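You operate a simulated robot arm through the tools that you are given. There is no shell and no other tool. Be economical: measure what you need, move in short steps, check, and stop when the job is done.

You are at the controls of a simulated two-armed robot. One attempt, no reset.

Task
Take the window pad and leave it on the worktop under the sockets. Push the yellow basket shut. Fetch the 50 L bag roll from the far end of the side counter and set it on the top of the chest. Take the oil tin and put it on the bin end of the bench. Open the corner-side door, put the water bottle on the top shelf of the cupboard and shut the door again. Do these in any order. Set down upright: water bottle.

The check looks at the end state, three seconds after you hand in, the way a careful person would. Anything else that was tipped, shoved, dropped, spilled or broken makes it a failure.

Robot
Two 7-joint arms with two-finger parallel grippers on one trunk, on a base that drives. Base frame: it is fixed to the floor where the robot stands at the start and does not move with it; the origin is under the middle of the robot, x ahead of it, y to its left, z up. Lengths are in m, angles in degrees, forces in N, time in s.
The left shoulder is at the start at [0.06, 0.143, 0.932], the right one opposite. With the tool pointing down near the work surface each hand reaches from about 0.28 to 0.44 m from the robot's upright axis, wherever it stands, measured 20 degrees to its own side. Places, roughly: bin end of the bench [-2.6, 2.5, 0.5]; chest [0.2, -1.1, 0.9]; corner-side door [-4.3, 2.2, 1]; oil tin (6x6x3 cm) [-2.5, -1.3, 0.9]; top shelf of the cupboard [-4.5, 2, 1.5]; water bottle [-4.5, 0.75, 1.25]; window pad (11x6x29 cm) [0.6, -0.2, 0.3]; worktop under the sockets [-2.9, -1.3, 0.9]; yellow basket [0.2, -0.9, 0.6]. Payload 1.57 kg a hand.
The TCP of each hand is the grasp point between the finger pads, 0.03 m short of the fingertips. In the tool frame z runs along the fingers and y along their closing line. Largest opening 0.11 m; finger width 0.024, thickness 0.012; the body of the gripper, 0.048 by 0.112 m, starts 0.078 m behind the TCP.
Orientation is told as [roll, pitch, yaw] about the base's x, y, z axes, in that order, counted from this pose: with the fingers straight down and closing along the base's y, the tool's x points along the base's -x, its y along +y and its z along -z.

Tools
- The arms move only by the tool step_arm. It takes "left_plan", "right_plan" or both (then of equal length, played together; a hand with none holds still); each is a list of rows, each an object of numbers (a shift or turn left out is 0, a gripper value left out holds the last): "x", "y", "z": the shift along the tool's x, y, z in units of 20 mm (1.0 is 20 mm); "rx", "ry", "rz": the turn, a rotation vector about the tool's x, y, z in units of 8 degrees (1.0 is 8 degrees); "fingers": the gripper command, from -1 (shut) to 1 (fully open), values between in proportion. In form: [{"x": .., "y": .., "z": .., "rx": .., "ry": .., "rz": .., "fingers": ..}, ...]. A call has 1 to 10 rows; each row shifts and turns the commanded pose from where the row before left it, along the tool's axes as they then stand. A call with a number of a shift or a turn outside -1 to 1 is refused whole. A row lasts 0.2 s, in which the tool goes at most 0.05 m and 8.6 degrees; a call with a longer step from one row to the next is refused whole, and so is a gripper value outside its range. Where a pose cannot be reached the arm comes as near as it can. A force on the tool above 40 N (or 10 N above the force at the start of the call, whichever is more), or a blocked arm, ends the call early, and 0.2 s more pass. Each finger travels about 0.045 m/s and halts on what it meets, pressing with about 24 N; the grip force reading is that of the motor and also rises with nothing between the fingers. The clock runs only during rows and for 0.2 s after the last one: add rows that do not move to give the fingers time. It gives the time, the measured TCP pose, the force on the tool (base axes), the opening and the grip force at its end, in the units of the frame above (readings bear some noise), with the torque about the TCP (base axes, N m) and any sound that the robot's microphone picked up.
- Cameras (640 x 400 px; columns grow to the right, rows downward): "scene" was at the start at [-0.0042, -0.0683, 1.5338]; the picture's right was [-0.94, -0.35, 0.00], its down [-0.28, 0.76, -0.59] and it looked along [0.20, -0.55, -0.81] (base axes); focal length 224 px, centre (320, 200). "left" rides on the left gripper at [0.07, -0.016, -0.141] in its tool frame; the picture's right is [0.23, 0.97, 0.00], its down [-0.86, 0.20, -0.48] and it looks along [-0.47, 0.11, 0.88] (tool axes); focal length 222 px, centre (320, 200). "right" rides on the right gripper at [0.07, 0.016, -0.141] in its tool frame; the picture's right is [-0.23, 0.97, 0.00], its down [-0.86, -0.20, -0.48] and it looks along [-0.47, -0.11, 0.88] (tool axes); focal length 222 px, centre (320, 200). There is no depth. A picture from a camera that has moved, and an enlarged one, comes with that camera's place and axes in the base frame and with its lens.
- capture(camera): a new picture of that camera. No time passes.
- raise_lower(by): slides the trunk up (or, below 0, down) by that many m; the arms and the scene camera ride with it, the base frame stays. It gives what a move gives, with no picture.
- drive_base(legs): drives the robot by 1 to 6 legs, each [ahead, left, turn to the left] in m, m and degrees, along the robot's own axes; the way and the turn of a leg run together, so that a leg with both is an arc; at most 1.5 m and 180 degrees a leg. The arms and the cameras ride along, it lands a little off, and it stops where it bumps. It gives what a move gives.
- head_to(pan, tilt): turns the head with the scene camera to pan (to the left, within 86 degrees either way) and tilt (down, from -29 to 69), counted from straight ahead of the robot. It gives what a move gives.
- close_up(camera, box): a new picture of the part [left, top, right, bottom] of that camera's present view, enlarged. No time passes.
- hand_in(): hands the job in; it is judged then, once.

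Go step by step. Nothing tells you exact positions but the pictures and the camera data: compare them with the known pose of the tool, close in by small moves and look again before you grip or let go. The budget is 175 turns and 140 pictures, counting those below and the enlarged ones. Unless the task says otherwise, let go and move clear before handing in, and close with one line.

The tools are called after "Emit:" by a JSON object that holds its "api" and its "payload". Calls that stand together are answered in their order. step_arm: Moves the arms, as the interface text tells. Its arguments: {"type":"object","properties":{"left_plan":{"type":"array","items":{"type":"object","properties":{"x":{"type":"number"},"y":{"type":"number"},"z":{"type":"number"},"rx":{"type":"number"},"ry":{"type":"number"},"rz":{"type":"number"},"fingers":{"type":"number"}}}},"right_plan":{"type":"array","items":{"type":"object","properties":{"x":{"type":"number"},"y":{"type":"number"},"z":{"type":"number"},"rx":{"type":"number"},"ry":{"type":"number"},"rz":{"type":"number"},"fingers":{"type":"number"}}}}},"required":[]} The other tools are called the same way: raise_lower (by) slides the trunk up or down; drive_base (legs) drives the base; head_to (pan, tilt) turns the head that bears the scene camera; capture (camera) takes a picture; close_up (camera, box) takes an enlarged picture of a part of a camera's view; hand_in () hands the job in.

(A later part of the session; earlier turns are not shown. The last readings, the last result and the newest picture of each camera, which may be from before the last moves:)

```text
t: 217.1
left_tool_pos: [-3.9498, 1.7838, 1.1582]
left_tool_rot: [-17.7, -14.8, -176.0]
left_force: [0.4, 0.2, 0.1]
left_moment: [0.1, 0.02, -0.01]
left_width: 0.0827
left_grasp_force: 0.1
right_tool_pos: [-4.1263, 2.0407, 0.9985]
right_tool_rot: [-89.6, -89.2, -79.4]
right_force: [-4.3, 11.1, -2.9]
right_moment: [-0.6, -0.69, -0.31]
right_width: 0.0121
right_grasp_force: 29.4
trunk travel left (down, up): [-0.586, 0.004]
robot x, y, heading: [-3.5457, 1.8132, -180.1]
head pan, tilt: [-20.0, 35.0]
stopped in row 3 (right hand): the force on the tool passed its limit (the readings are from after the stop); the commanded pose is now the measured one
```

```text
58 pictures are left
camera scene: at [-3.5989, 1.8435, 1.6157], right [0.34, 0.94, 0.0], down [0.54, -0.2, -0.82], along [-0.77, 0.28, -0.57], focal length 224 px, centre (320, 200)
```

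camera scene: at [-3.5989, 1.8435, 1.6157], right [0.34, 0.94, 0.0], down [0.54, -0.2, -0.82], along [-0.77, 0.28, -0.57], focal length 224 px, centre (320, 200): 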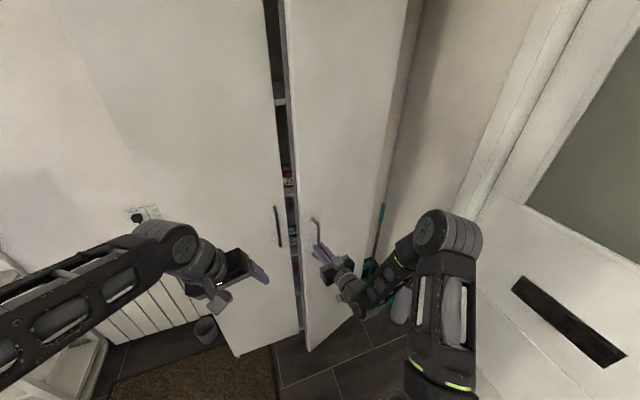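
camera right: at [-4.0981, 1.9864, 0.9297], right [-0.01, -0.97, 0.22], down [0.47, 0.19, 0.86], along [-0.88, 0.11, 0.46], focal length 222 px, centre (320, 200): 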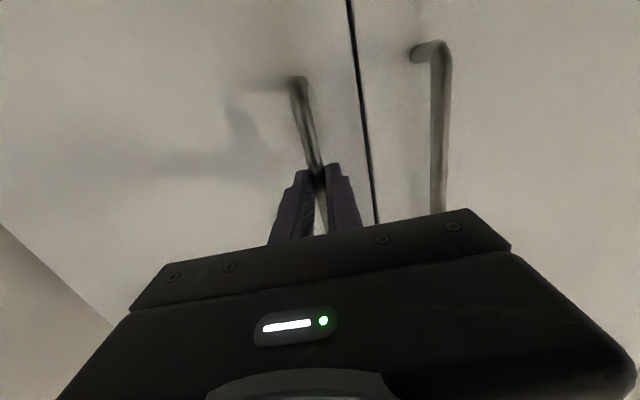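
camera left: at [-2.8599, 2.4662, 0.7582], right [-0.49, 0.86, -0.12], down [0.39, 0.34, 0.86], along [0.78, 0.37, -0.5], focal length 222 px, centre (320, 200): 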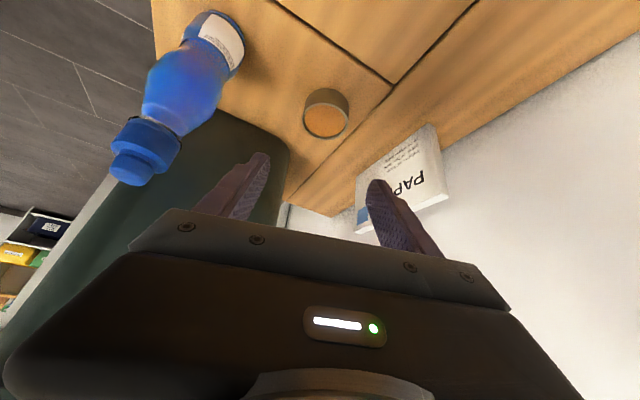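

The door is opening. I'll keep going with a slightly more outward direction.

Emit:
{"api": "step_arm", "payload": {"right_plan": [{"z": -0.7, "y": -0.2, "rx": -0.3}, {"z": -0.7, "y": -0.2, "rx": -0.3}, {"z": -0.7, "y": -0.2, "rx": -0.3}, {"z": -0.7, "y": -0.2, "rx": -0.3}, {"z": -0.7, "y": -0.2, "rx": -0.3}, {"z": -0.7, "y": -0.2, "rx": -0.3}, {"z": -0.7, "y": -0.2, "rx": -0.3}, {"z": -0.7, "y": -0.2, "rx": -0.3}]}}

Emit:
{"api": "capture", "payload": {"camera": "scene"}}

```text
t: 218.9
left_tool_pos: [-3.9508, 1.7872, 1.1575]
left_tool_rot: [-17.6, -14.6, -176.0]
left_force: [0.8, 0.0, -0.1]
left_moment: [-0.01, 0.01, -0.01]
left_width: 0.0827
left_grasp_force: 0.1
right_tool_pos: [-4.0367, 2.1115, 0.9988]
right_tool_rot: [-81.7, -89.4, -68.0]
right_force: [-23.3, 24.2, -1.2]
right_moment: [-0.39, -0.6, -0.6]
right_width: 0.012
right_grasp_force: 29.1
trunk travel left (down, up): [-0.586, 0.004]
robot x, y, heading: [-3.5439, 1.8127, -180.0]
head pan, tilt: [-20.0, 35.0]
```

```text
57 pictures are left
camera scene: at [-3.6022, 1.8484, 1.6158], right [0.34, 0.94, 0.0], down [0.54, -0.2, -0.82], along [-0.77, 0.28, -0.58], focal length 224 px, centre (320, 200)
```

scene: 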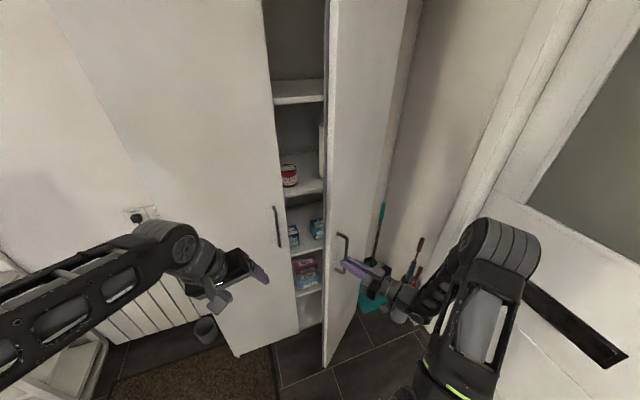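

Door is about 36° open. I'll let go, back out, and then push the door further from its inner side with the same hand using base moves.

Emit:
{"api": "step_arm", "payload": {"right_plan": [{"fingers": -0.3}, {"fingers": -0.3}, {"fingers": -0.3}, {"z": -1}, {"z": -1}, {"z": -1}, {"z": -1}, {"fingers": -1}, {}, {}], "left_plan": [{}, {}, {}, {"x": 1}, {"x": 1}, {"x": 1}, {"x": 1}, {"x": 1}, {"x": 1}, {}]}}

Emit:
{"api": "capture", "payload": {"camera": "scene"}}

```text
t: 221.1
left_tool_pos: [-3.8328, 1.7926, 1.1257]
left_tool_rot: [-17.7, -14.8, -176.1]
left_force: [0.5, 0.3, 0.3]
left_moment: [-0.01, 0.01, 0.06]
left_width: 0.0825
left_grasp_force: 0.0
right_tool_pos: [-3.9635, 2.1472, 1.0019]
right_tool_rot: [-85.5, -89.3, -63.6]
right_force: [-0.4, 0.5, 0.2]
right_moment: [0.0, -0.01, -0.02]
right_width: 0.0
right_grasp_force: 17.7
trunk travel left (down, up): [-0.586, 0.004]
robot x, y, heading: [-3.5464, 1.8115, -180.1]
head pan, tilt: [-20.0, 35.0]
```

```text
56 pictures are left
camera scene: at [-3.599, 1.844, 1.6159], right [0.34, 0.94, 0.0], down [0.54, -0.2, -0.82], along [-0.77, 0.28, -0.57], focal length 224 px, centre (320, 200)
```

scene: 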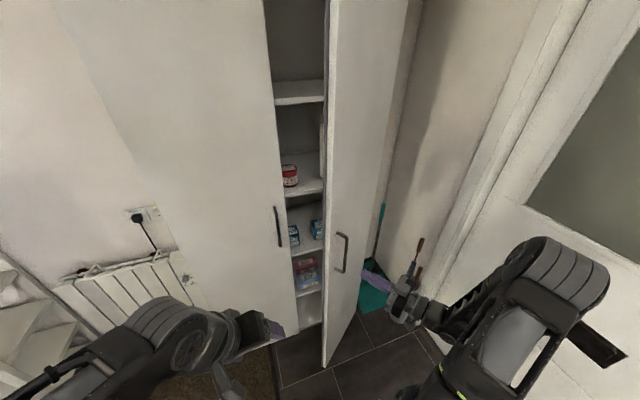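

Emit:
{"api": "step_arm", "payload": {"right_plan": [{"rx": 1}, {"rx": 1}, {"rx": 1}, {"rx": 0.9}]}}

Emit:
{"api": "drive_base", "payload": {"legs": [[0, 0.42, 0], [0.22, 0, 0]]}}

Emit:
{"api": "capture", "payload": {"camera": "scene"}}

```text
t: 222.1
left_tool_pos: [-3.8326, 1.7923, 1.1262]
left_tool_rot: [-17.7, -14.8, -176.1]
left_force: [0.1, -0.1, 0.7]
left_moment: [-0.02, 0.02, 0.01]
left_width: 0.0826
left_grasp_force: 0.0
right_tool_pos: [-3.9807, 2.1673, 0.9829]
right_tool_rot: [-117.8, -89.2, -62.6]
right_force: [0.2, 0.4, 0.0]
right_moment: [-0.01, 0.01, 0.01]
right_width: 0.0
right_grasp_force: 21.7
right hand out of reach, approached as far as the arm can: row 3, 4
trunk travel left (down, up): [-0.586, 0.004]
robot x, y, heading: [-3.5463, 1.8125, -180.1]
head pan, tilt: [-20.0, 35.0]
```

```text
t: 226.0
left_tool_pos: [-4.0585, 1.3808, 1.1265]
left_tool_rot: [-17.7, -14.8, -177.0]
left_force: [-0.8, 1.6, -0.9]
left_moment: [0.01, -0.02, -0.04]
left_width: 0.0827
left_grasp_force: 0.0
right_tool_pos: [-4.1991, 1.7561, 0.983]
right_tool_rot: [-116.5, -89.2, -64.7]
right_force: [-0.2, 0.2, 1.2]
right_moment: [-0.02, 0.02, -0.03]
right_width: 0.0002
right_grasp_force: 21.4
trunk travel left (down, up): [-0.586, 0.004]
robot x, y, heading: [-3.7701, 1.3985, 179.1]
head pan, tilt: [-20.0, 35.0]
```

```text
55 pictures are left
camera scene: at [-3.8238, 1.4281, 1.6159], right [0.36, 0.93, 0.0], down [0.54, -0.2, -0.82], along [-0.76, 0.29, -0.57], focal length 224 px, centre (320, 200)
```

scene: 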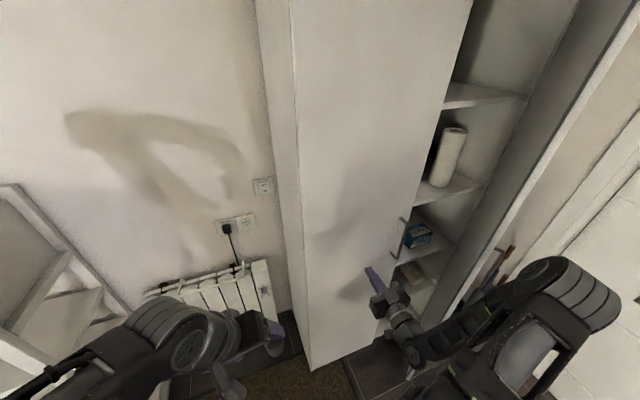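

Emit:
{"api": "drive_base", "payload": {"legs": [[-0.07, 0, 0], [0, -0.42, 0]]}}

Emit:
{"api": "capture", "payload": {"camera": "scene"}}

```text
t: 228.5
left_tool_pos: [-3.9818, 1.6547, 1.1261]
left_tool_rot: [-17.6, -14.8, -177.4]
left_force: [-0.1, 0.8, -0.3]
left_moment: [-0.06, 0.01, 0.01]
left_width: 0.0827
left_grasp_force: 0.1
right_tool_pos: [-4.1191, 2.0195, 0.982]
right_tool_rot: [150.7, -89.7, 29.0]
right_force: [-0.2, -0.1, -1.1]
right_moment: [-0.01, 0.06, 0.05]
right_width: 0.0001
right_grasp_force: 20.9
trunk travel left (down, up): [-0.586, 0.004]
robot x, y, heading: [-3.6935, 1.6699, 178.7]
head pan, tilt: [-20.0, 35.0]
stopped in leg 2: the force on the tool passed its limit (the readings are from after the stop); the commanded pose is now the measured one
```

```text
54 pictures are left
camera scene: at [-3.7461, 1.7014, 1.6159], right [0.36, 0.93, 0.0], down [0.53, -0.21, -0.82], along [-0.76, 0.3, -0.57], focal length 224 px, centre (320, 200)
```

scene: 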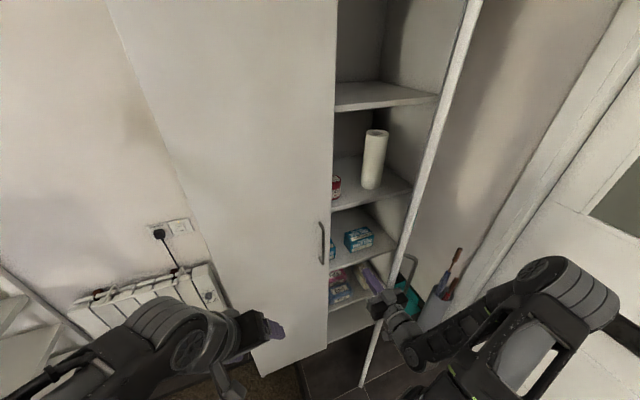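

The door swung well open. Another push.

Emit:
{"api": "drive_base", "payload": {"legs": [[0, -0.12, 0]]}}

Emit:
{"api": "drive_base", "payload": {"legs": [[0, -0.12, 0]]}}

Emit:
{"api": "head_to", "payload": {"pan": -20, "tilt": 15}}

Emit:
{"api": "capture", "payload": {"camera": "scene"}}

```text
t: 229.3
left_tool_pos: [-3.9798, 1.6786, 1.1261]
left_tool_rot: [-17.7, -14.8, -177.3]
left_force: [0.2, 0.3, 0.1]
left_moment: [-0.03, 0.01, 0.0]
left_width: 0.0824
left_grasp_force: 0.0
right_tool_pos: [-4.1181, 2.0303, 0.9858]
right_tool_rot: [119.3, -89.2, 62.2]
right_force: [4.3, -2.8, 1.4]
right_moment: [0.07, -0.15, -0.29]
right_width: 0.0
right_grasp_force: 20.9
trunk travel left (down, up): [-0.586, 0.004]
robot x, y, heading: [-3.6919, 1.6935, 178.7]
head pan, tilt: [-20.0, 35.0]
stopped in leg 1: the force on the tool passed its limit (the readings are from after the stop); the commanded pose is now the measured one
```

```text
t: 230.1
left_tool_pos: [-3.9791, 1.6871, 1.1268]
left_tool_rot: [-17.9, -14.9, -177.1]
left_force: [0.3, -1.5, -0.4]
left_moment: [-0.02, 0.01, 0.02]
left_width: 0.0823
left_grasp_force: 0.1
right_tool_pos: [-4.1157, 2.0306, 0.9854]
right_tool_rot: [95.3, -88.8, 87.5]
right_force: [12.1, -13.7, 3.9]
right_moment: [0.39, -0.31, -1.13]
right_width: 0.0002
right_grasp_force: 21.1
trunk travel left (down, up): [-0.586, 0.004]
robot x, y, heading: [-3.6958, 1.7036, 179.0]
head pan, tilt: [-20.0, 35.0]
stopped in leg 1: the force on the tool passed its limit (the readings are from after the stop); the commanded pose is now the measured one
```

```text
t: 231.0
left_tool_pos: [-3.9802, 1.6859, 1.127]
left_tool_rot: [-17.9, -14.9, -177.1]
left_force: [0.6, -0.1, -0.6]
left_moment: [-0.01, -0.03, 0.0]
left_width: 0.0825
left_grasp_force: 0.1
right_tool_pos: [-4.1165, 2.0314, 0.9844]
right_tool_rot: [90.0, -88.8, 92.5]
right_force: [15.9, -19.3, 6.0]
right_moment: [0.48, -0.81, -1.73]
right_width: 0.0001
right_grasp_force: 21.4
trunk travel left (down, up): [-0.586, 0.004]
robot x, y, heading: [-3.6959, 1.7041, 178.6]
head pan, tilt: [-20.0, 15.0]
```

```text
53 pictures are left
camera scene: at [-3.7486, 1.7339, 1.6481], right [0.36, 0.93, 0.0], down [0.24, -0.09, -0.97], along [-0.9, 0.35, -0.26], focal length 224 px, centre (320, 200)
```

scene: 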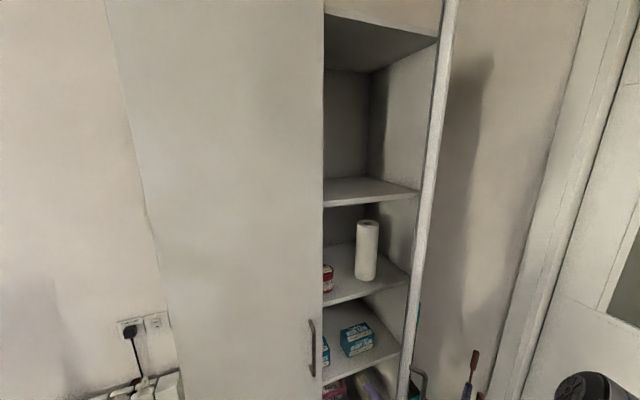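

The door is still near 40°. I'll push gently with the arm instead.

Emit:
{"api": "step_arm", "payload": {"right_plan": [{"y": -0.5}, {"y": -0.5}, {"y": -0.5}, {"y": -0.5}, {"y": -0.5}, {"y": -0.5}, {"y": -0.5}, {"y": -0.5}, {"y": -0.5}, {"y": -0.5}]}}

Emit:
{"api": "capture", "payload": {"camera": "scene"}}

Emit:
{"api": "capture", "payload": {"camera": "right"}}

```text
t: 231.3
left_tool_pos: [-3.9815, 1.6878, 1.1271]
left_tool_rot: [-17.8, -14.8, -177.2]
left_force: [-0.7, 0.0, 0.2]
left_moment: [0.0, -0.02, -0.03]
left_width: 0.0823
left_grasp_force: 0.2
right_tool_pos: [-4.1163, 2.0287, 0.9841]
right_tool_rot: [96.4, -88.3, 87.3]
right_force: [11.0, -15.5, 9.4]
right_moment: [0.29, -0.68, -1.24]
right_width: 0.0
right_grasp_force: 21.0
right hand out of reach, approached as far as the arm can: row 1
trunk travel left (down, up): [-0.586, 0.004]
robot x, y, heading: [-3.6935, 1.7071, 178.5]
head pan, tilt: [-20.0, 15.0]
stopped in row 1 (right hand): the force on the tool passed its limit (the readings are from after the stop); the commanded pose is now the measured one
```

```text
52 pictures are left
camera scene: at [-3.7498, 1.7359, 1.6481], right [0.36, 0.93, 0.0], down [0.24, -0.09, -0.97], along [-0.9, 0.35, -0.26], focal length 224 px, centre (320, 200)
```

scene: 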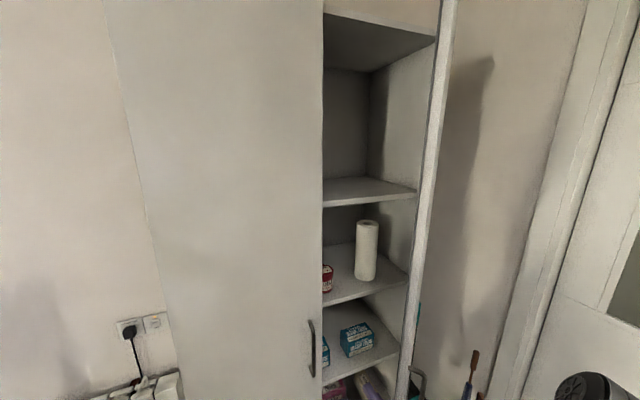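

```text
51 pictures are left
camera right: at [-3.9751, 2.0198, 0.9142], right [0.06, -0.96, 0.26], down [0.47, 0.26, 0.85], along [-0.88, 0.07, 0.47], focal length 222 px, centre (320, 200)
```

right: 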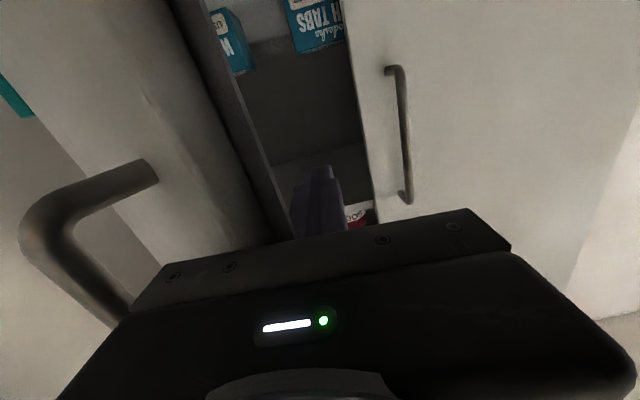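

The gripper body is catching the door's free edge. I'll back out so that only the fingers are behind the door, then sweep outward diagonally with the base.

Emit:
{"api": "drive_base", "payload": {"legs": [[-0.055, 0.02, 0]]}}

Emit:
{"api": "drive_base", "payload": {"legs": [[-0.08, -0.12, 0]]}}

Emit:
{"api": "capture", "payload": {"camera": "right"}}

```text
t: 232.2
left_tool_pos: [-3.9272, 1.6669, 1.1269]
left_tool_rot: [-17.8, -14.7, -177.2]
left_force: [0.2, -0.2, -0.7]
left_moment: [0.01, 0.0, 0.01]
left_width: 0.0823
left_grasp_force: 0.0
right_tool_pos: [-4.0618, 2.0107, 0.9838]
right_tool_rot: [92.8, -88.4, 90.2]
right_force: [1.0, -0.1, -0.7]
right_moment: [-0.01, 0.02, -0.04]
right_width: 0.0001
right_grasp_force: 21.1
trunk travel left (down, up): [-0.586, 0.004]
robot x, y, heading: [-3.6394, 1.6853, 178.7]
head pan, tilt: [-20.0, 15.0]
```

```text
t: 233.3
left_tool_pos: [-3.8824, 1.7304, 1.1268]
left_tool_rot: [-17.6, -14.8, -177.2]
left_force: [0.4, 0.0, -0.4]
left_moment: [-0.05, 0.03, -0.02]
left_width: 0.0825
left_grasp_force: 0.0
right_tool_pos: [-4.0181, 2.0675, 0.9811]
right_tool_rot: [83.1, -87.9, 100.9]
right_force: [0.1, 0.6, 0.0]
right_moment: [-0.01, 0.02, 0.03]
right_width: 0.0002
right_grasp_force: 21.4
trunk travel left (down, up): [-0.586, 0.004]
robot x, y, heading: [-3.5956, 1.7422, 179.4]
head pan, tilt: [-20.0, 15.0]
stopped in leg 1: the force on the tool passed its limit (the readings are from after the stop); the commanded pose is now the measured one
```

```text
50 pictures are left
camera right: at [-3.876, 2.0599, 0.9121], right [0.07, -0.96, 0.26], down [0.46, 0.26, 0.85], along [-0.89, 0.06, 0.46], focal length 222 px, centre (320, 200)
```

right: 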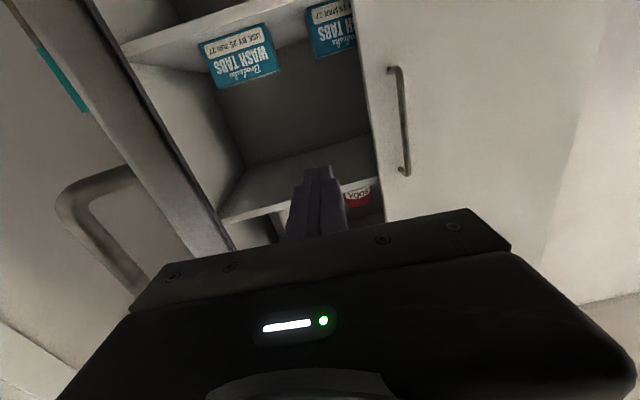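

It's opening. I'll repeat the nudges.

Emit:
{"api": "drive_base", "payload": {"legs": [[-0.04, -0.1, 0]]}}

Emit:
{"api": "drive_base", "payload": {"legs": [[-0.02, -0.1, 0]]}}

Emit:
{"api": "drive_base", "payload": {"legs": [[-0.02, -0.1, 0]]}}

Emit:
{"api": "capture", "payload": {"camera": "scene"}}

```text
t: 234.5
left_tool_pos: [-3.8415, 1.8289, 1.126]
left_tool_rot: [-17.7, -14.7, -177.3]
left_force: [-0.2, -0.3, -0.2]
left_moment: [-0.07, 0.0, 0.03]
left_width: 0.0824
left_grasp_force: 0.1
right_tool_pos: [-3.9747, 2.1675, 0.982]
right_tool_rot: [82.6, -88.0, 101.1]
right_force: [0.6, 0.3, 0.3]
right_moment: [0.0, -0.01, 0.0]
right_width: 0.0
right_grasp_force: 20.9
trunk travel left (down, up): [-0.586, 0.004]
robot x, y, heading: [-3.5529, 1.8402, 178.7]
head pan, tilt: [-20.0, 15.0]
```

```text
t: 235.7
left_tool_pos: [-3.8197, 1.9299, 1.1268]
left_tool_rot: [-17.8, -14.7, -177.5]
left_force: [-0.1, 1.2, 0.7]
left_moment: [-0.02, 0.0, 0.02]
left_width: 0.0821
left_grasp_force: 0.0
right_tool_pos: [-3.9517, 2.2682, 0.981]
right_tool_rot: [82.2, -87.9, 101.5]
right_force: [-0.2, 0.2, 0.0]
right_moment: [0.03, 0.0, 0.01]
right_width: 0.0
right_grasp_force: 20.9
trunk travel left (down, up): [-0.586, 0.004]
robot x, y, heading: [-3.5349, 1.9406, 178.5]
head pan, tilt: [-20.0, 15.0]
```

```text
t: 236.8
left_tool_pos: [-3.7961, 2.0283, 1.1261]
left_tool_rot: [-17.8, -14.8, -177.5]
left_force: [0.9, -0.3, 0.5]
left_moment: [-0.05, -0.01, -0.01]
left_width: 0.0824
left_grasp_force: 0.1
right_tool_pos: [-3.93, 2.3671, 0.9809]
right_tool_rot: [82.2, -87.9, 101.6]
right_force: [-0.2, -0.2, -0.1]
right_moment: [-0.02, 0.03, 0.03]
right_width: 0.0
right_grasp_force: 21.0
trunk travel left (down, up): [-0.586, 0.004]
robot x, y, heading: [-3.5101, 2.0392, 178.4]
head pan, tilt: [-20.0, 15.0]
```

```text
49 pictures are left
camera scene: at [-3.5655, 2.0756, 1.6479], right [0.37, 0.93, 0.0], down [0.24, -0.1, -0.97], along [-0.9, 0.35, -0.26], focal length 224 px, centre (320, 200)
```

scene: 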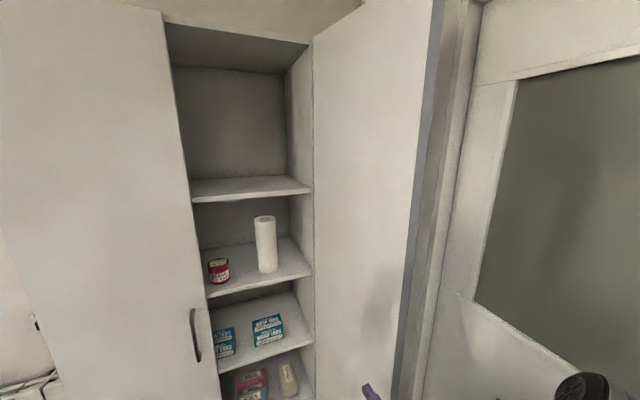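

The door is fully open and the top shelf is clear (front edge around z≈1.46). Now I'll fetch the water bottle: back off, slide to the drawers, and level the left hand.

Emit:
{"api": "drive_base", "payload": {"legs": [[-0.3, 0, 1.5], [0, 1.2, 0]]}}

Emit:
{"api": "step_arm", "payload": {"left_plan": [{"rx": -0.74, "fingers": 0.5}, {"rx": -0.74}, {"rx": -0.74}, {"ry": -1}, {"ry": -1}, {"ry": -1}, {"ry": -1}, {"ry": -1}, {"ry": -1}, {"ry": -1}]}}

Emit:
{"api": "step_arm", "payload": {"left_plan": [{"ry": -1, "z": 1}, {"ry": -1, "z": 1}, {"ry": -0.4, "z": 1}, {"x": -1, "z": 1}, {"x": -1}, {"x": -1}, {"x": -1}]}}

Emit:
{"api": "head_to", "payload": {"pan": 0, "tilt": 20}}

Emit:
{"api": "capture", "payload": {"camera": "scene"}}

```text
t: 244.5
left_tool_pos: [-3.5011, 0.8123, 1.1275]
left_tool_rot: [-17.8, -14.8, -175.6]
left_force: [-0.6, -0.7, -1.4]
left_moment: [0.01, -0.03, -0.01]
left_width: 0.0826
left_grasp_force: 0.0
right_tool_pos: [-3.646, 1.1456, 0.9814]
right_tool_rot: [81.1, -88.0, 104.4]
right_force: [0.9, -0.3, 0.4]
right_moment: [0.01, -0.01, -0.05]
right_width: 0.0
right_grasp_force: 21.3
trunk travel left (down, up): [-0.586, 0.004]
robot x, y, heading: [-3.214, 0.8341, -179.5]
head pan, tilt: [-20.0, 15.0]
```

```text
t: 246.7
left_tool_pos: [-3.503, 0.8522, 1.1409]
left_tool_rot: [1.2, -66.2, -176.7]
left_force: [-0.5, 0.7, -1.0]
left_moment: [-0.02, 0.0, 0.01]
left_width: 0.0823
left_grasp_force: 0.1
left hand out of reach, approached as far as the arm can: row 7, 8, 9, 10
right_tool_pos: [-3.6437, 1.1459, 0.9827]
right_tool_rot: [82.7, -88.0, 102.7]
right_force: [0.3, 0.5, -0.2]
right_moment: [-0.02, -0.01, 0.02]
right_width: 0.0001
right_grasp_force: 21.5
trunk travel left (down, up): [-0.586, 0.004]
robot x, y, heading: [-3.215, 0.8336, -179.7]
head pan, tilt: [-20.0, 15.0]
```

```text
t: 248.3
left_tool_pos: [-3.5861, 0.8684, 1.2059]
left_tool_rot: [6.0, -85.2, 178.3]
left_force: [1.0, -1.0, 0.1]
left_moment: [0.01, -0.01, 0.02]
left_width: 0.0826
left_grasp_force: 0.1
left hand out of reach, approached as far as the arm can: row 1, 2
right_tool_pos: [-3.6457, 1.1465, 0.9816]
right_tool_rot: [81.2, -88.0, 104.2]
right_force: [0.3, 0.2, 0.2]
right_moment: [-0.02, 0.0, 0.01]
right_width: 0.0001
right_grasp_force: 21.6
trunk travel left (down, up): [-0.586, 0.004]
robot x, y, heading: [-3.2151, 0.8311, -179.7]
head pan, tilt: [-20.0, 15.0]
```

```text
t: 249.2
left_tool_pos: [-3.5838, 0.8673, 1.2056]
left_tool_rot: [5.8, -85.2, 178.5]
left_force: [0.3, 0.3, 1.0]
left_moment: [0.01, 0.01, -0.03]
left_width: 0.0824
left_grasp_force: 0.1
right_tool_pos: [-3.6461, 1.1461, 0.9809]
right_tool_rot: [81.2, -87.9, 104.4]
right_force: [0.2, -0.2, 0.1]
right_moment: [0.03, 0.01, 0.02]
right_width: 0.0
right_grasp_force: 21.3
trunk travel left (down, up): [-0.586, 0.004]
robot x, y, heading: [-3.2124, 0.8364, -179.8]
head pan, tilt: [0.0, 20.0]
```

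```text
48 pictures are left
camera scene: at [-3.2775, 0.8348, 1.6398], right [0.0, 1.0, 0.0], down [0.34, 0.0, -0.94], along [-0.94, 0.0, -0.34], focal length 224 px, centre (320, 200)
```

scene: 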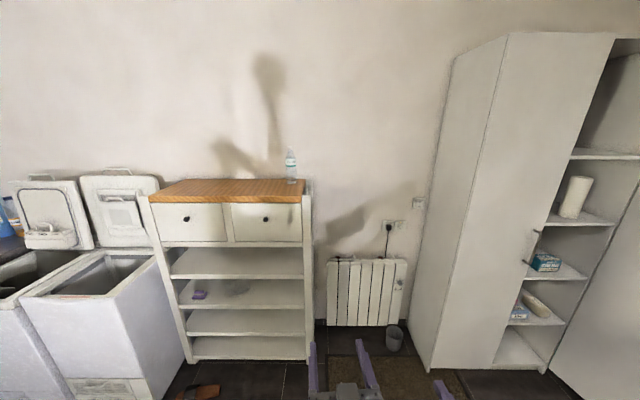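

The bottle stands near the back right corner of the drawers' top at about (-4.70, 0.64), with the top at z≈1.23. Before committing I'll check how high the left hand can reach with the fingers horizontal.

Emit:
{"api": "step_arm", "payload": {"left_plan": [{"ry": -0.6, "rx": 0.5, "x": -1, "z": 1}, {"x": -1, "z": 1}, {"x": -1, "z": 1}, {"x": -1, "z": 1}, {"x": -1, "z": 1}, {"x": -1, "z": 1}, {"x": -1, "z": 1}, {"x": -1}, {"x": -1}, {"x": -1}]}}

Emit:
{"api": "step_arm", "payload": {"left_plan": [{"x": -1}, {"x": -1}, {"x": -1}, {"x": -1}, {"x": -1}, {"x": -1}, {"x": -1}, {"x": -1}, {"x": -1}, {"x": -1}]}}

```text
t: 251.4
left_tool_pos: [-3.7267, 0.8677, 1.4058]
left_tool_rot: [81.9, -89.7, 98.4]
left_force: [0.7, 0.4, 0.2]
left_moment: [0.0, -0.01, 0.01]
left_width: 0.0825
left_grasp_force: 0.0
right_tool_pos: [-3.6451, 1.1467, 0.9822]
right_tool_rot: [81.4, -87.9, 104.0]
right_force: [-0.6, -0.3, -1.0]
right_moment: [-0.01, 0.01, 0.03]
right_width: 0.0
right_grasp_force: 21.2
trunk travel left (down, up): [-0.586, 0.004]
robot x, y, heading: [-3.2106, 0.8386, -180.0]
head pan, tilt: [0.0, 20.0]
```

```text
t: 253.6
left_tool_pos: [-3.7259, 0.8676, 1.6025]
left_tool_rot: [84.6, -89.6, 95.6]
left_force: [0.4, -0.9, 0.3]
left_moment: [-0.01, 0.02, 0.01]
left_width: 0.0822
left_grasp_force: 0.0
right_tool_pos: [-3.6461, 1.147, 0.982]
right_tool_rot: [81.2, -87.9, 104.3]
right_force: [0.0, 0.4, -0.4]
right_moment: [-0.02, 0.02, -0.02]
right_width: 0.0001
right_grasp_force: 21.3
trunk travel left (down, up): [-0.586, 0.004]
robot x, y, heading: [-3.2148, 0.8316, -179.5]
head pan, tilt: [0.0, 20.0]
```

Reach is fine (z 1.60 at 0.51 m ahead). I'll lower to grip height and approach the bottle.

Emit:
{"api": "step_arm", "payload": {"left_plan": [{"x": 1}, {"x": 1}, {"x": 1}, {"x": 1}, {"x": 1}, {"x": 1}, {"x": 1}, {"x": 1}, {"x": 1}, {"x": 1}]}}

Emit:
{"api": "drive_base", "payload": {"legs": [[0.45, 0.23, 0]]}}

Emit:
{"api": "capture", "payload": {"camera": "left"}}

Emit:
{"api": "capture", "payload": {"camera": "scene"}}

```text
t: 255.8
left_tool_pos: [-3.7269, 0.8662, 1.4056]
left_tool_rot: [84.3, -89.6, 96.2]
left_force: [-0.2, -0.2, -0.8]
left_moment: [-0.01, -0.02, 0.01]
left_width: 0.0826
left_grasp_force: 0.1
right_tool_pos: [-3.6446, 1.1467, 0.9816]
right_tool_rot: [81.0, -88.1, 104.6]
right_force: [-0.4, -0.2, -0.3]
right_moment: [0.01, 0.03, 0.02]
right_width: 0.0
right_grasp_force: 21.2
trunk travel left (down, up): [-0.586, 0.004]
robot x, y, heading: [-3.2168, 0.832, -179.4]
head pan, tilt: [0.0, 20.0]
```

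```text
t: 258.7
left_tool_pos: [-4.1739, 0.6395, 1.4055]
left_tool_rot: [77.7, -89.7, 102.5]
left_force: [-0.3, -0.5, -0.1]
left_moment: [0.0, 0.0, 0.0]
left_width: 0.0825
left_grasp_force: 0.0
right_tool_pos: [-4.0911, 0.9211, 0.982]
right_tool_rot: [80.2, -88.1, 105.1]
right_force: [0.2, -0.5, -0.3]
right_moment: [0.0, 0.03, -0.01]
right_width: 0.0
right_grasp_force: 21.2
trunk travel left (down, up): [-0.586, 0.004]
robot x, y, heading: [-3.6595, 0.6061, -180.0]
head pan, tilt: [0.0, 20.0]
```

```text
47 pictures are left
camera left: at [-4.0321, 0.6546, 1.3367], right [0.0, -0.97, -0.22], down [0.48, -0.19, 0.86], along [-0.88, -0.11, 0.47], focal length 222 px, centre (320, 200)
```

left: 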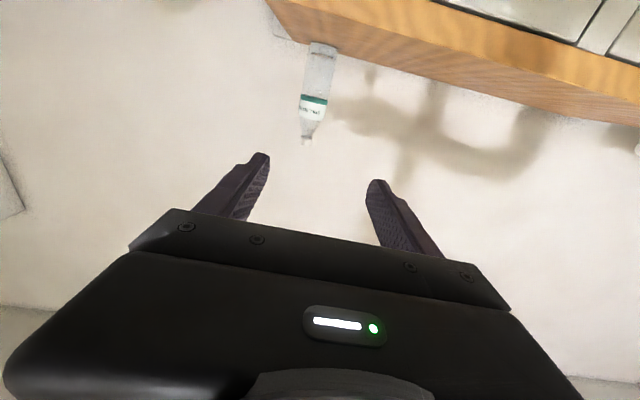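

```text
46 pictures are left
camera scene: at [-3.7248, 0.607, 1.6398], right [0.0, 1.0, 0.0], down [0.34, 0.0, -0.94], along [-0.94, 0.0, -0.34], focal length 224 px, centre (320, 200)
```

scene: 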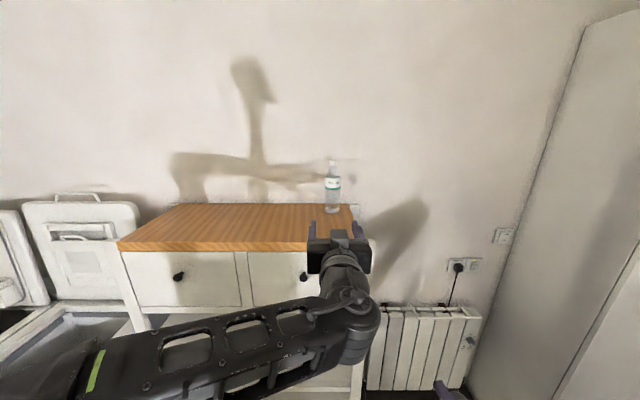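

The bottle is at about (-4.60, 0.658), base z≈1.27, top 1.48. I'll align at z≈1.375 and approach with a wider opening.

Emit:
{"api": "step_arm", "payload": {"left_plan": [{"x": 0.75, "y": -0.45, "fingers": 1}, {"x": 0.75, "y": -0.45}, {}, {}]}}

Emit:
{"api": "drive_base", "payload": {"legs": [[0.28, 0, 0]]}}

Emit:
{"api": "capture", "payload": {"camera": "left"}}

Emit:
{"api": "capture", "payload": {"camera": "scene"}}

```text
t: 259.7
left_tool_pos: [-4.174, 0.6565, 1.3749]
left_tool_rot: [82.6, -89.7, 97.6]
left_force: [0.2, -0.5, 0.4]
left_moment: [-0.02, 0.0, 0.01]
left_width: 0.1101
left_grasp_force: 0.1
right_tool_pos: [-4.0906, 0.9209, 0.9815]
right_tool_rot: [81.0, -88.0, 104.2]
right_force: [0.8, -0.6, -0.1]
right_moment: [-0.02, -0.02, 0.01]
right_width: 0.0001
right_grasp_force: 21.3
trunk travel left (down, up): [-0.586, 0.004]
robot x, y, heading: [-3.6638, 0.6052, -180.0]
head pan, tilt: [0.0, 20.0]
```

```text
t: 261.6
left_tool_pos: [-4.4501, 0.6604, 1.3744]
left_tool_rot: [75.0, -89.7, 104.9]
left_force: [-0.1, 0.7, -0.2]
left_moment: [-0.02, 0.05, 0.01]
left_width: 0.1099
left_grasp_force: 0.0
right_tool_pos: [-4.367, 0.9231, 0.9819]
right_tool_rot: [79.6, -88.0, 105.4]
right_force: [-0.6, -0.1, -0.8]
right_moment: [0.02, 0.03, -0.02]
right_width: 0.0
right_grasp_force: 21.7
trunk travel left (down, up): [-0.586, 0.004]
robot x, y, heading: [-3.9377, 0.6095, 179.6]
head pan, tilt: [0.0, 20.0]
```

```text
45 pictures are left
camera left: at [-4.3085, 0.6748, 1.3058], right [0.0, -0.98, -0.22], down [0.48, -0.2, 0.86], along [-0.88, -0.1, 0.47], focal length 222 px, centre (320, 200)
```

left: 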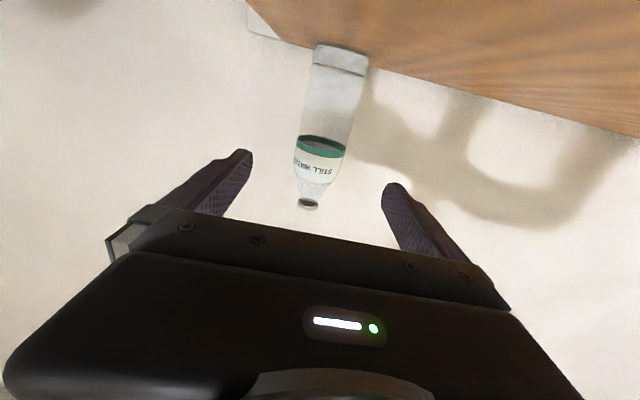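

```text
44 pictures are left
camera scene: at [-4.0022, 0.608, 1.6398], right [0.0, 1.0, 0.0], down [0.34, 0.0, -0.94], along [-0.94, 0.0, -0.34], focal length 224 px, centre (320, 200)
```

scene: 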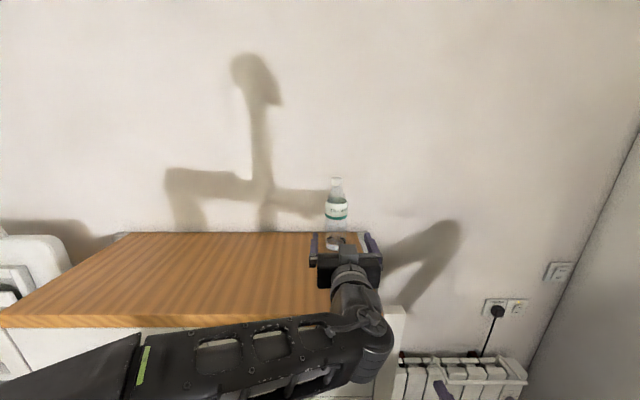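

Emit:
{"api": "step_arm", "payload": {"left_plan": [{"x": -0.75}, {"z": 1}, {"z": 1}, {"z": 1}, {"z": 1}, {"z": 1}, {}]}}

Emit:
{"api": "capture", "payload": {"camera": "left"}}

Emit:
{"api": "close_up", "payload": {"camera": "scene", "box": [260, 150, 440, 270]}}

```text
t: 263.2
left_tool_pos: [-4.5464, 0.6586, 1.3905]
left_tool_rot: [87.1, -89.7, 92.8]
left_force: [-0.4, -0.4, -0.8]
left_moment: [-0.01, 0.01, 0.02]
left_width: 0.1101
left_grasp_force: 0.1
right_tool_pos: [-4.3668, 0.9234, 0.9813]
right_tool_rot: [81.3, -88.0, 103.7]
right_force: [0.1, 1.0, 0.3]
right_moment: [-0.01, 0.02, -0.01]
right_width: 0.0005
right_grasp_force: 20.7
trunk travel left (down, up): [-0.586, 0.004]
robot x, y, heading: [-3.9365, 0.6119, 179.8]
head pan, tilt: [0.0, 20.0]
```

```text
43 pictures are left
camera left: at [-4.4047, 0.6739, 1.3197], right [0.0, -0.98, -0.22], down [0.48, -0.2, 0.86], along [-0.88, -0.1, 0.47], focal length 222 px, centre (320, 200)
```

left: 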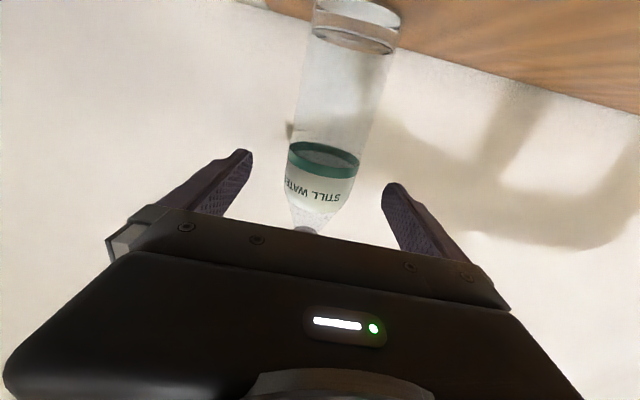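

```text
3.33 times, centred on (350, 210) of scene
camera zoom: at [-4.0004, 0.608, 1.6398], right [0.0, 1.0, 0.0], down [0.34, 0.0, -0.94], along [-0.94, 0.0, -0.34], focal length 748 px, centre (220, 167)
```

zoom: 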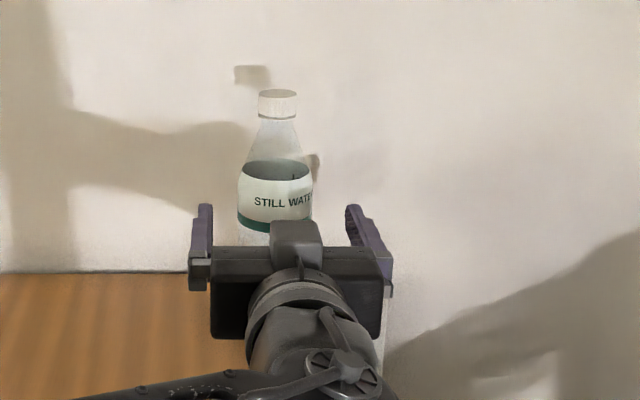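

Emit:
{"api": "step_arm", "payload": {"left_plan": [{"z": 1}, {"z": 1}, {"z": 0.8}, {}]}}

Emit:
{"api": "capture", "payload": {"camera": "left"}}

```text
t: 264.2
left_tool_pos: [-4.6059, 0.6614, 1.3892]
left_tool_rot: [85.8, -89.6, 94.0]
left_force: [0.5, -0.3, 0.1]
left_moment: [0.0, 0.03, -0.01]
left_width: 0.1099
left_grasp_force: 0.1
right_tool_pos: [-4.3659, 0.9236, 0.9813]
right_tool_rot: [81.2, -87.9, 103.9]
right_force: [0.1, 0.7, -0.1]
right_moment: [-0.02, -0.03, -0.02]
right_width: 0.0
right_grasp_force: 21.3
trunk travel left (down, up): [-0.586, 0.004]
robot x, y, heading: [-3.9384, 0.6077, 179.7]
head pan, tilt: [0.0, 20.0]
```

```text
41 pictures are left
camera left: at [-4.4642, 0.6759, 1.3204], right [0.0, -0.98, -0.22], down [0.48, -0.2, 0.86], along [-0.88, -0.1, 0.47], focal length 222 px, centre (320, 200)
```

left: 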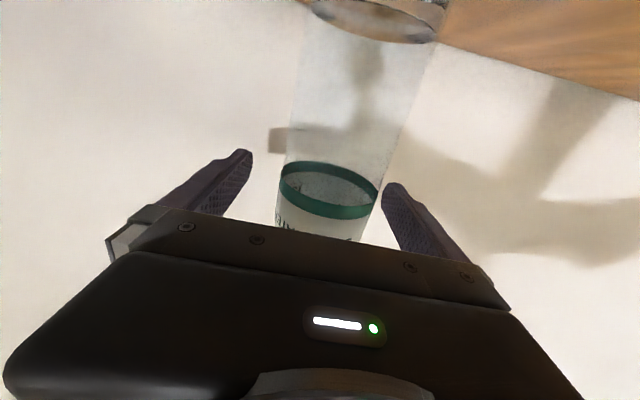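

Emit:
{"api": "step_arm", "payload": {"left_plan": [{"fingers": -1}, {"fingers": -1}, {"fingers": -1}, {"fingers": -1}, {"fingers": -1}]}}

Emit:
{"api": "step_arm", "payload": {"left_plan": [{"x": -0.5}, {"x": -1}, {"x": -1}, {"x": -1}, {"x": -1}, {"x": -1}, {"x": -1}]}}

Emit:
{"api": "drive_base", "payload": {"legs": [[-0.5, 0, 0]]}}

Emit:
{"api": "capture", "payload": {"camera": "scene"}}

```text
t: 265.4
left_tool_pos: [-4.6052, 0.6612, 1.3892]
left_tool_rot: [86.4, -89.7, 93.5]
left_force: [0.1, -0.1, 1.4]
left_moment: [-0.06, 0.01, -0.01]
left_width: 0.0623
left_grasp_force: 24.1
right_tool_pos: [-4.367, 0.9231, 0.9824]
right_tool_rot: [80.8, -88.0, 104.1]
right_force: [-0.2, 0.0, 0.5]
right_moment: [0.01, -0.01, -0.02]
right_width: 0.0
right_grasp_force: 21.8
trunk travel left (down, up): [-0.586, 0.004]
robot x, y, heading: [-3.9365, 0.6106, 180.0]
head pan, tilt: [0.0, 20.0]
```

```text
t: 267.1
left_tool_pos: [-4.606, 0.6623, 1.5181]
left_tool_rot: [84.1, -89.6, 95.8]
left_force: [-0.9, -0.9, -1.1]
left_moment: [-0.02, 0.0, 0.0]
left_width: 0.0624
left_grasp_force: 24.6
right_tool_pos: [-4.3671, 0.9237, 0.9814]
right_tool_rot: [81.0, -88.0, 104.0]
right_force: [0.1, -0.9, 0.6]
right_moment: [0.01, 0.01, -0.02]
right_width: 0.0003
right_grasp_force: 21.2
trunk travel left (down, up): [-0.586, 0.004]
robot x, y, heading: [-3.9349, 0.6055, 179.6]
head pan, tilt: [0.0, 20.0]
```

```text
t: 269.9
left_tool_pos: [-4.1126, 0.6655, 1.5186]
left_tool_rot: [88.1, -89.7, 90.9]
left_force: [-0.3, 0.2, -1.5]
left_moment: [0.0, -0.04, 0.01]
left_width: 0.0622
left_grasp_force: 23.7
right_tool_pos: [-3.8694, 0.9237, 0.981]
right_tool_rot: [81.8, -88.0, 102.5]
right_force: [1.2, 0.1, -0.8]
right_moment: [-0.02, -0.01, -0.03]
right_width: 0.0001
right_grasp_force: 21.0
trunk travel left (down, up): [-0.586, 0.004]
robot x, y, heading: [-3.4453, 0.602, 178.9]
head pan, tilt: [0.0, 20.0]
```

```text
40 pictures are left
camera scene: at [-3.5086, 0.6035, 1.6399], right [0.02, 1.0, 0.0], down [0.34, -0.01, -0.94], along [-0.94, 0.02, -0.34], focal length 224 px, centre (320, 200)
```

scene: 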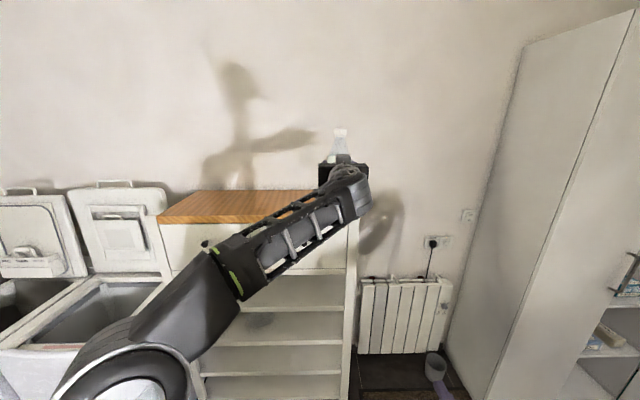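

Bottle in hand (base about 0.117 below TCP). I'll raise it, tuck the right arm tool-down, and move in front of the open cupboard at an angle.

Emit:
{"api": "step_arm", "payload": {"left_plan": [{"x": -1}, {"x": -1}, {"x": -1}, {"x": -1}, {"x": -1}, {}, {}, {}, {}, {}], "right_plan": [{"ry": 1, "y": 1}, {"ry": 1, "y": 1}, {"ry": 1, "y": 1}, {"ry": 1, "y": 1}, {"ry": 1, "y": 1}, {"ry": 1, "y": 1}, {"ry": 1, "y": 1}, {"ry": 1, "y": 1}, {"ry": 1}, {"ry": 1}]}}

Emit:
{"api": "drive_base", "payload": {"legs": [[0, -1.1, 0], [0, 0, -24]]}}

Emit:
{"api": "head_to", "payload": {"pan": 0, "tilt": 15}}

Emit:
{"api": "capture", "payload": {"camera": "scene"}}

```text
t: 272.1
left_tool_pos: [-4.1152, 0.6636, 1.608]
left_tool_rot: [75.3, -89.7, 103.6]
left_force: [-0.2, 0.1, -2.0]
left_moment: [-0.04, 0.06, 0.03]
left_width: 0.0623
left_grasp_force: 24.3
left hand out of reach, approached as far as the arm can: row 5
right_tool_pos: [-3.918, 0.8482, 0.9381]
right_tool_rot: [-0.5, -19.8, -177.2]
right_force: [-0.3, 0.3, -1.1]
right_moment: [-0.01, -0.02, -0.02]
right_width: 0.0
right_grasp_force: 21.3
right hand out of reach, approached as far as the arm can: row 1, 2, 3, 4, 7, 8, 9
trunk travel left (down, up): [-0.586, 0.004]
robot x, y, heading: [-3.4481, 0.601, 179.0]
head pan, tilt: [0.0, 20.0]
```

```text
t: 279.0
left_tool_pos: [-4.0204, 2.027, 1.607]
left_tool_rot: [81.4, -89.7, 74.4]
left_force: [-0.2, -0.6, -1.2]
left_moment: [-0.02, 0.01, 0.03]
left_width: 0.0622
left_grasp_force: 24.2
right_tool_pos: [-3.7659, 2.115, 0.9369]
right_tool_rot: [-0.5, -19.8, 159.6]
right_force: [-0.9, -0.7, -0.7]
right_moment: [-0.02, 0.01, -0.01]
right_width: 0.0
right_grasp_force: 21.3
trunk travel left (down, up): [-0.586, 0.004]
robot x, y, heading: [-3.4294, 1.7074, 155.8]
head pan, tilt: [0.0, 20.0]
```

```text
t: 279.7
left_tool_pos: [-4.0195, 2.0264, 1.608]
left_tool_rot: [78.2, -89.7, 77.7]
left_force: [-0.7, 0.5, -2.1]
left_moment: [-0.03, 0.0, 0.01]
left_width: 0.0623
left_grasp_force: 23.6
right_tool_pos: [-3.7657, 2.1149, 0.9376]
right_tool_rot: [-0.5, -19.8, 159.7]
right_force: [-0.1, -0.9, 0.3]
right_moment: [-0.03, -0.02, -0.01]
right_width: 0.0001
right_grasp_force: 21.0
trunk travel left (down, up): [-0.586, 0.004]
robot x, y, heading: [-3.429, 1.7017, 155.7]
head pan, tilt: [0.0, 15.0]
```

```text
39 pictures are left
camera scene: at [-3.4877, 1.7313, 1.6479], right [0.41, 0.91, 0.0], down [0.24, -0.11, -0.97], along [-0.88, 0.4, -0.26], focal length 224 px, centre (320, 200)
```

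scene: 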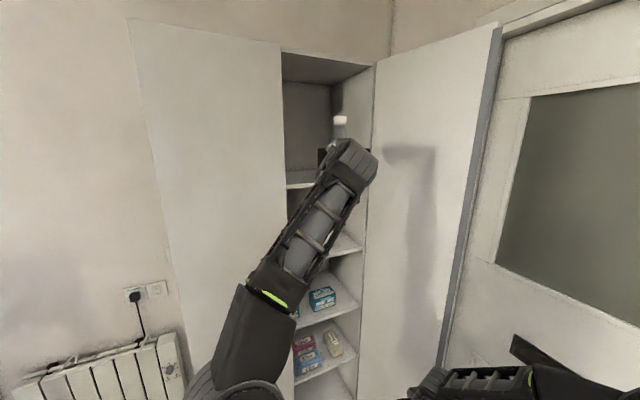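

The reach limit at full extension leaves the bottle base too near shelf height. I'll retract a bit and raise.

Emit:
{"api": "step_arm", "payload": {"left_plan": [{"z": -1}, {"z": -1}, {"z": -1}, {"z": -1}, {"x": -1}, {"x": -1}, {"x": -0.5}]}}

Emit:
{"api": "capture", "payload": {"camera": "left"}}

Emit:
{"api": "close_up", "payload": {"camera": "scene", "box": [250, 60, 410, 220]}}

```text
t: 281.3
left_tool_pos: [-3.9447, 1.9959, 1.6548]
left_tool_rot: [81.0, -89.7, 74.9]
left_force: [-0.2, -0.5, -2.5]
left_moment: [0.01, 0.0, 0.0]
left_width: 0.0624
left_grasp_force: 24.2
right_tool_pos: [-3.7666, 2.1151, 0.9364]
right_tool_rot: [-0.5, -19.8, 159.7]
right_force: [0.0, 0.6, -0.6]
right_moment: [0.02, 0.0, 0.01]
right_width: 0.0004
right_grasp_force: 21.6
trunk travel left (down, up): [-0.586, 0.004]
robot x, y, heading: [-3.432, 1.7057, 155.7]
head pan, tilt: [0.0, 15.0]
```

```text
38 pictures are left
camera left: at [-3.8098, 1.9516, 1.5868], right [-0.4, -0.89, -0.22], down [0.36, -0.37, 0.86], along [-0.84, 0.26, 0.47], focal length 222 px, centre (320, 200)
```

left: 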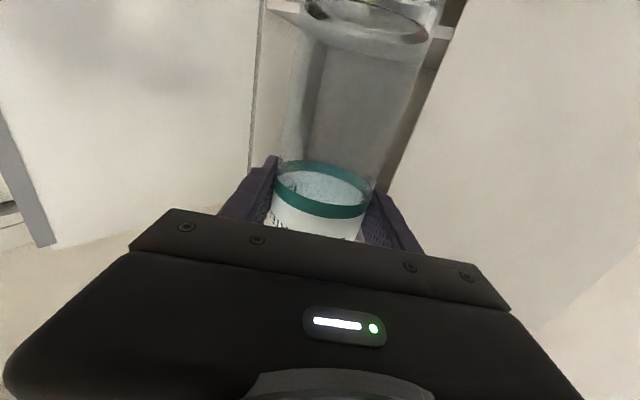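

```text
2.50 times, centred on (330, 140) of scene
camera zoom: at [-3.4877, 1.7317, 1.6479], right [0.41, 0.91, 0.0], down [0.24, -0.11, -0.97], along [-0.88, 0.4, -0.26], focal length 561 px, centre (295, 350)
```

zoom: 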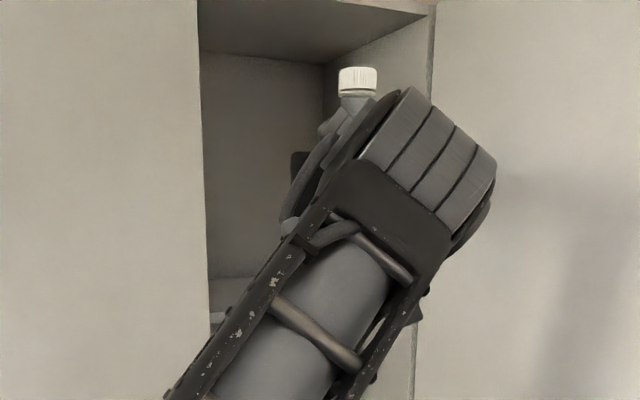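

Before driving in I must tuck the right arm, since its elbow could hit the open door.

Emit:
{"api": "step_arm", "payload": {"right_plan": [{"ry": 1, "y": 1, "x": 1}, {"ry": 1, "y": 1, "x": 1}, {"ry": 0.5, "y": 1, "x": 1}, {"y": 1, "x": 1}, {"y": 1, "x": 1}, {"y": 1, "x": 1}, {"x": 1}, {"x": 1}]}}

Emit:
{"api": "head_to", "payload": {"pan": -40, "tilt": 45}}

Emit:
{"api": "capture", "payload": {"camera": "scene"}}

```text
t: 283.1
left_tool_pos: [-3.9458, 1.9946, 1.6566]
left_tool_rot: [85.6, -89.8, 70.2]
left_force: [-0.8, -0.8, -1.5]
left_moment: [0.0, -0.05, -0.02]
left_width: 0.0619
left_grasp_force: 23.9
right_tool_pos: [-3.6596, 1.9488, 0.9222]
right_tool_rot: [-0.4, 0.2, 159.5]
right_force: [-0.1, -0.5, 0.0]
right_moment: [-0.01, 0.01, 0.02]
right_width: 0.0001
right_grasp_force: 21.1
trunk travel left (down, up): [-0.586, 0.004]
robot x, y, heading: [-3.4312, 1.7032, 155.7]
head pan, tilt: [0.0, 15.0]
```

```text
t: 284.1
left_tool_pos: [-3.9459, 1.9966, 1.6559]
left_tool_rot: [81.9, -89.7, 73.9]
left_force: [0.0, 0.5, -1.5]
left_moment: [0.02, 0.0, 0.06]
left_width: 0.0622
left_grasp_force: 24.2
right_tool_pos: [-3.6589, 1.9489, 0.9233]
right_tool_rot: [-0.5, 0.2, 159.5]
right_force: [1.2, 0.0, 0.6]
right_moment: [0.02, 0.02, 0.03]
right_width: 0.0001
right_grasp_force: 21.8
trunk travel left (down, up): [-0.586, 0.004]
robot x, y, heading: [-3.4266, 1.708, 155.7]
head pan, tilt: [-40.0, 45.0]
```

```text
36 pictures are left
camera scene: at [-3.4378, 1.7661, 1.6012], right [0.9, 0.43, 0.0], down [0.31, -0.64, -0.71], along [-0.31, 0.64, -0.71], focal length 224 px, centre (320, 200)
```

scene: 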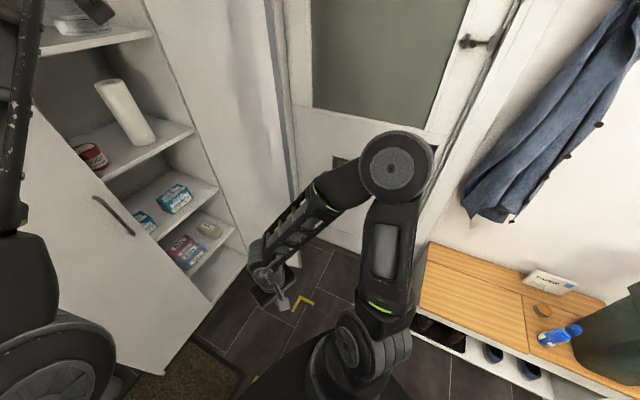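

The right elbow would hit the open door at that heading. Instead I'll turn the base to about 120° so the right arm stays clear, and swing the left hand out to its left.

Emit:
{"api": "drive_base", "payload": {"legs": [[0, 0, -36]]}}

Emit:
{"api": "step_arm", "payload": {"left_plan": [{"rx": -1, "y": 1}, {"rx": -1, "y": 1}, {"rx": -1, "y": 1}, {"y": 1}, {"y": 1}, {"y": 1}, {"y": 1}, {"y": 1}, {"y": 1}, {"y": 1}]}}

Emit:
{"api": "capture", "payload": {"camera": "left"}}

```text
t: 286.2
left_tool_pos: [-3.681, 2.243, 1.6551]
left_tool_rot: [83.5, -89.6, 36.8]
left_force: [-0.5, 0.5, -2.6]
left_moment: [0.04, 0.0, 0.04]
left_width: 0.0623
left_grasp_force: 23.5
right_tool_pos: [-3.4742, 2.0366, 0.9226]
right_tool_rot: [-0.5, 0.2, 123.8]
right_force: [0.1, -0.7, -0.2]
right_moment: [0.01, 0.02, -0.01]
right_width: 0.0
right_grasp_force: 21.2
trunk travel left (down, up): [-0.586, 0.004]
robot x, y, heading: [-3.4313, 1.7077, 120.2]
head pan, tilt: [-40.0, 45.0]
```

```text
t: 288.4
left_tool_pos: [-3.8166, 2.0848, 1.6363]
left_tool_rot: [106.0, -89.7, 38.2]
left_force: [-0.1, 0.0, -1.6]
left_moment: [-0.02, -0.01, -0.04]
left_width: 0.0621
left_grasp_force: 24.6
left hand out of reach, approached as far as the arm can: row 1, 3
right_tool_pos: [-3.4744, 2.0358, 0.9233]
right_tool_rot: [-0.5, 0.2, 123.9]
right_force: [0.0, -0.7, 0.4]
right_moment: [0.01, 0.02, -0.01]
right_width: 0.0
right_grasp_force: 20.7
trunk travel left (down, up): [-0.586, 0.004]
robot x, y, heading: [-3.4308, 1.7002, 120.3]
head pan, tilt: [-40.0, 45.0]
```

```text
35 pictures are left
camera left: at [-3.6918, 2.0145, 1.5666], right [-0.57, -0.79, -0.22], down [0.28, -0.44, 0.86], along [-0.77, 0.43, 0.47], focal length 222 px, centre (320, 200)
```

left: 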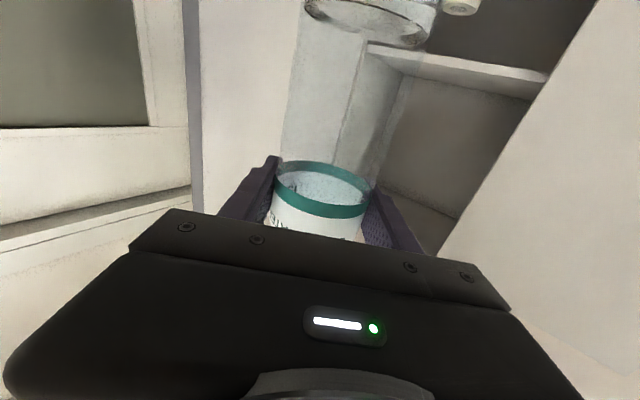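

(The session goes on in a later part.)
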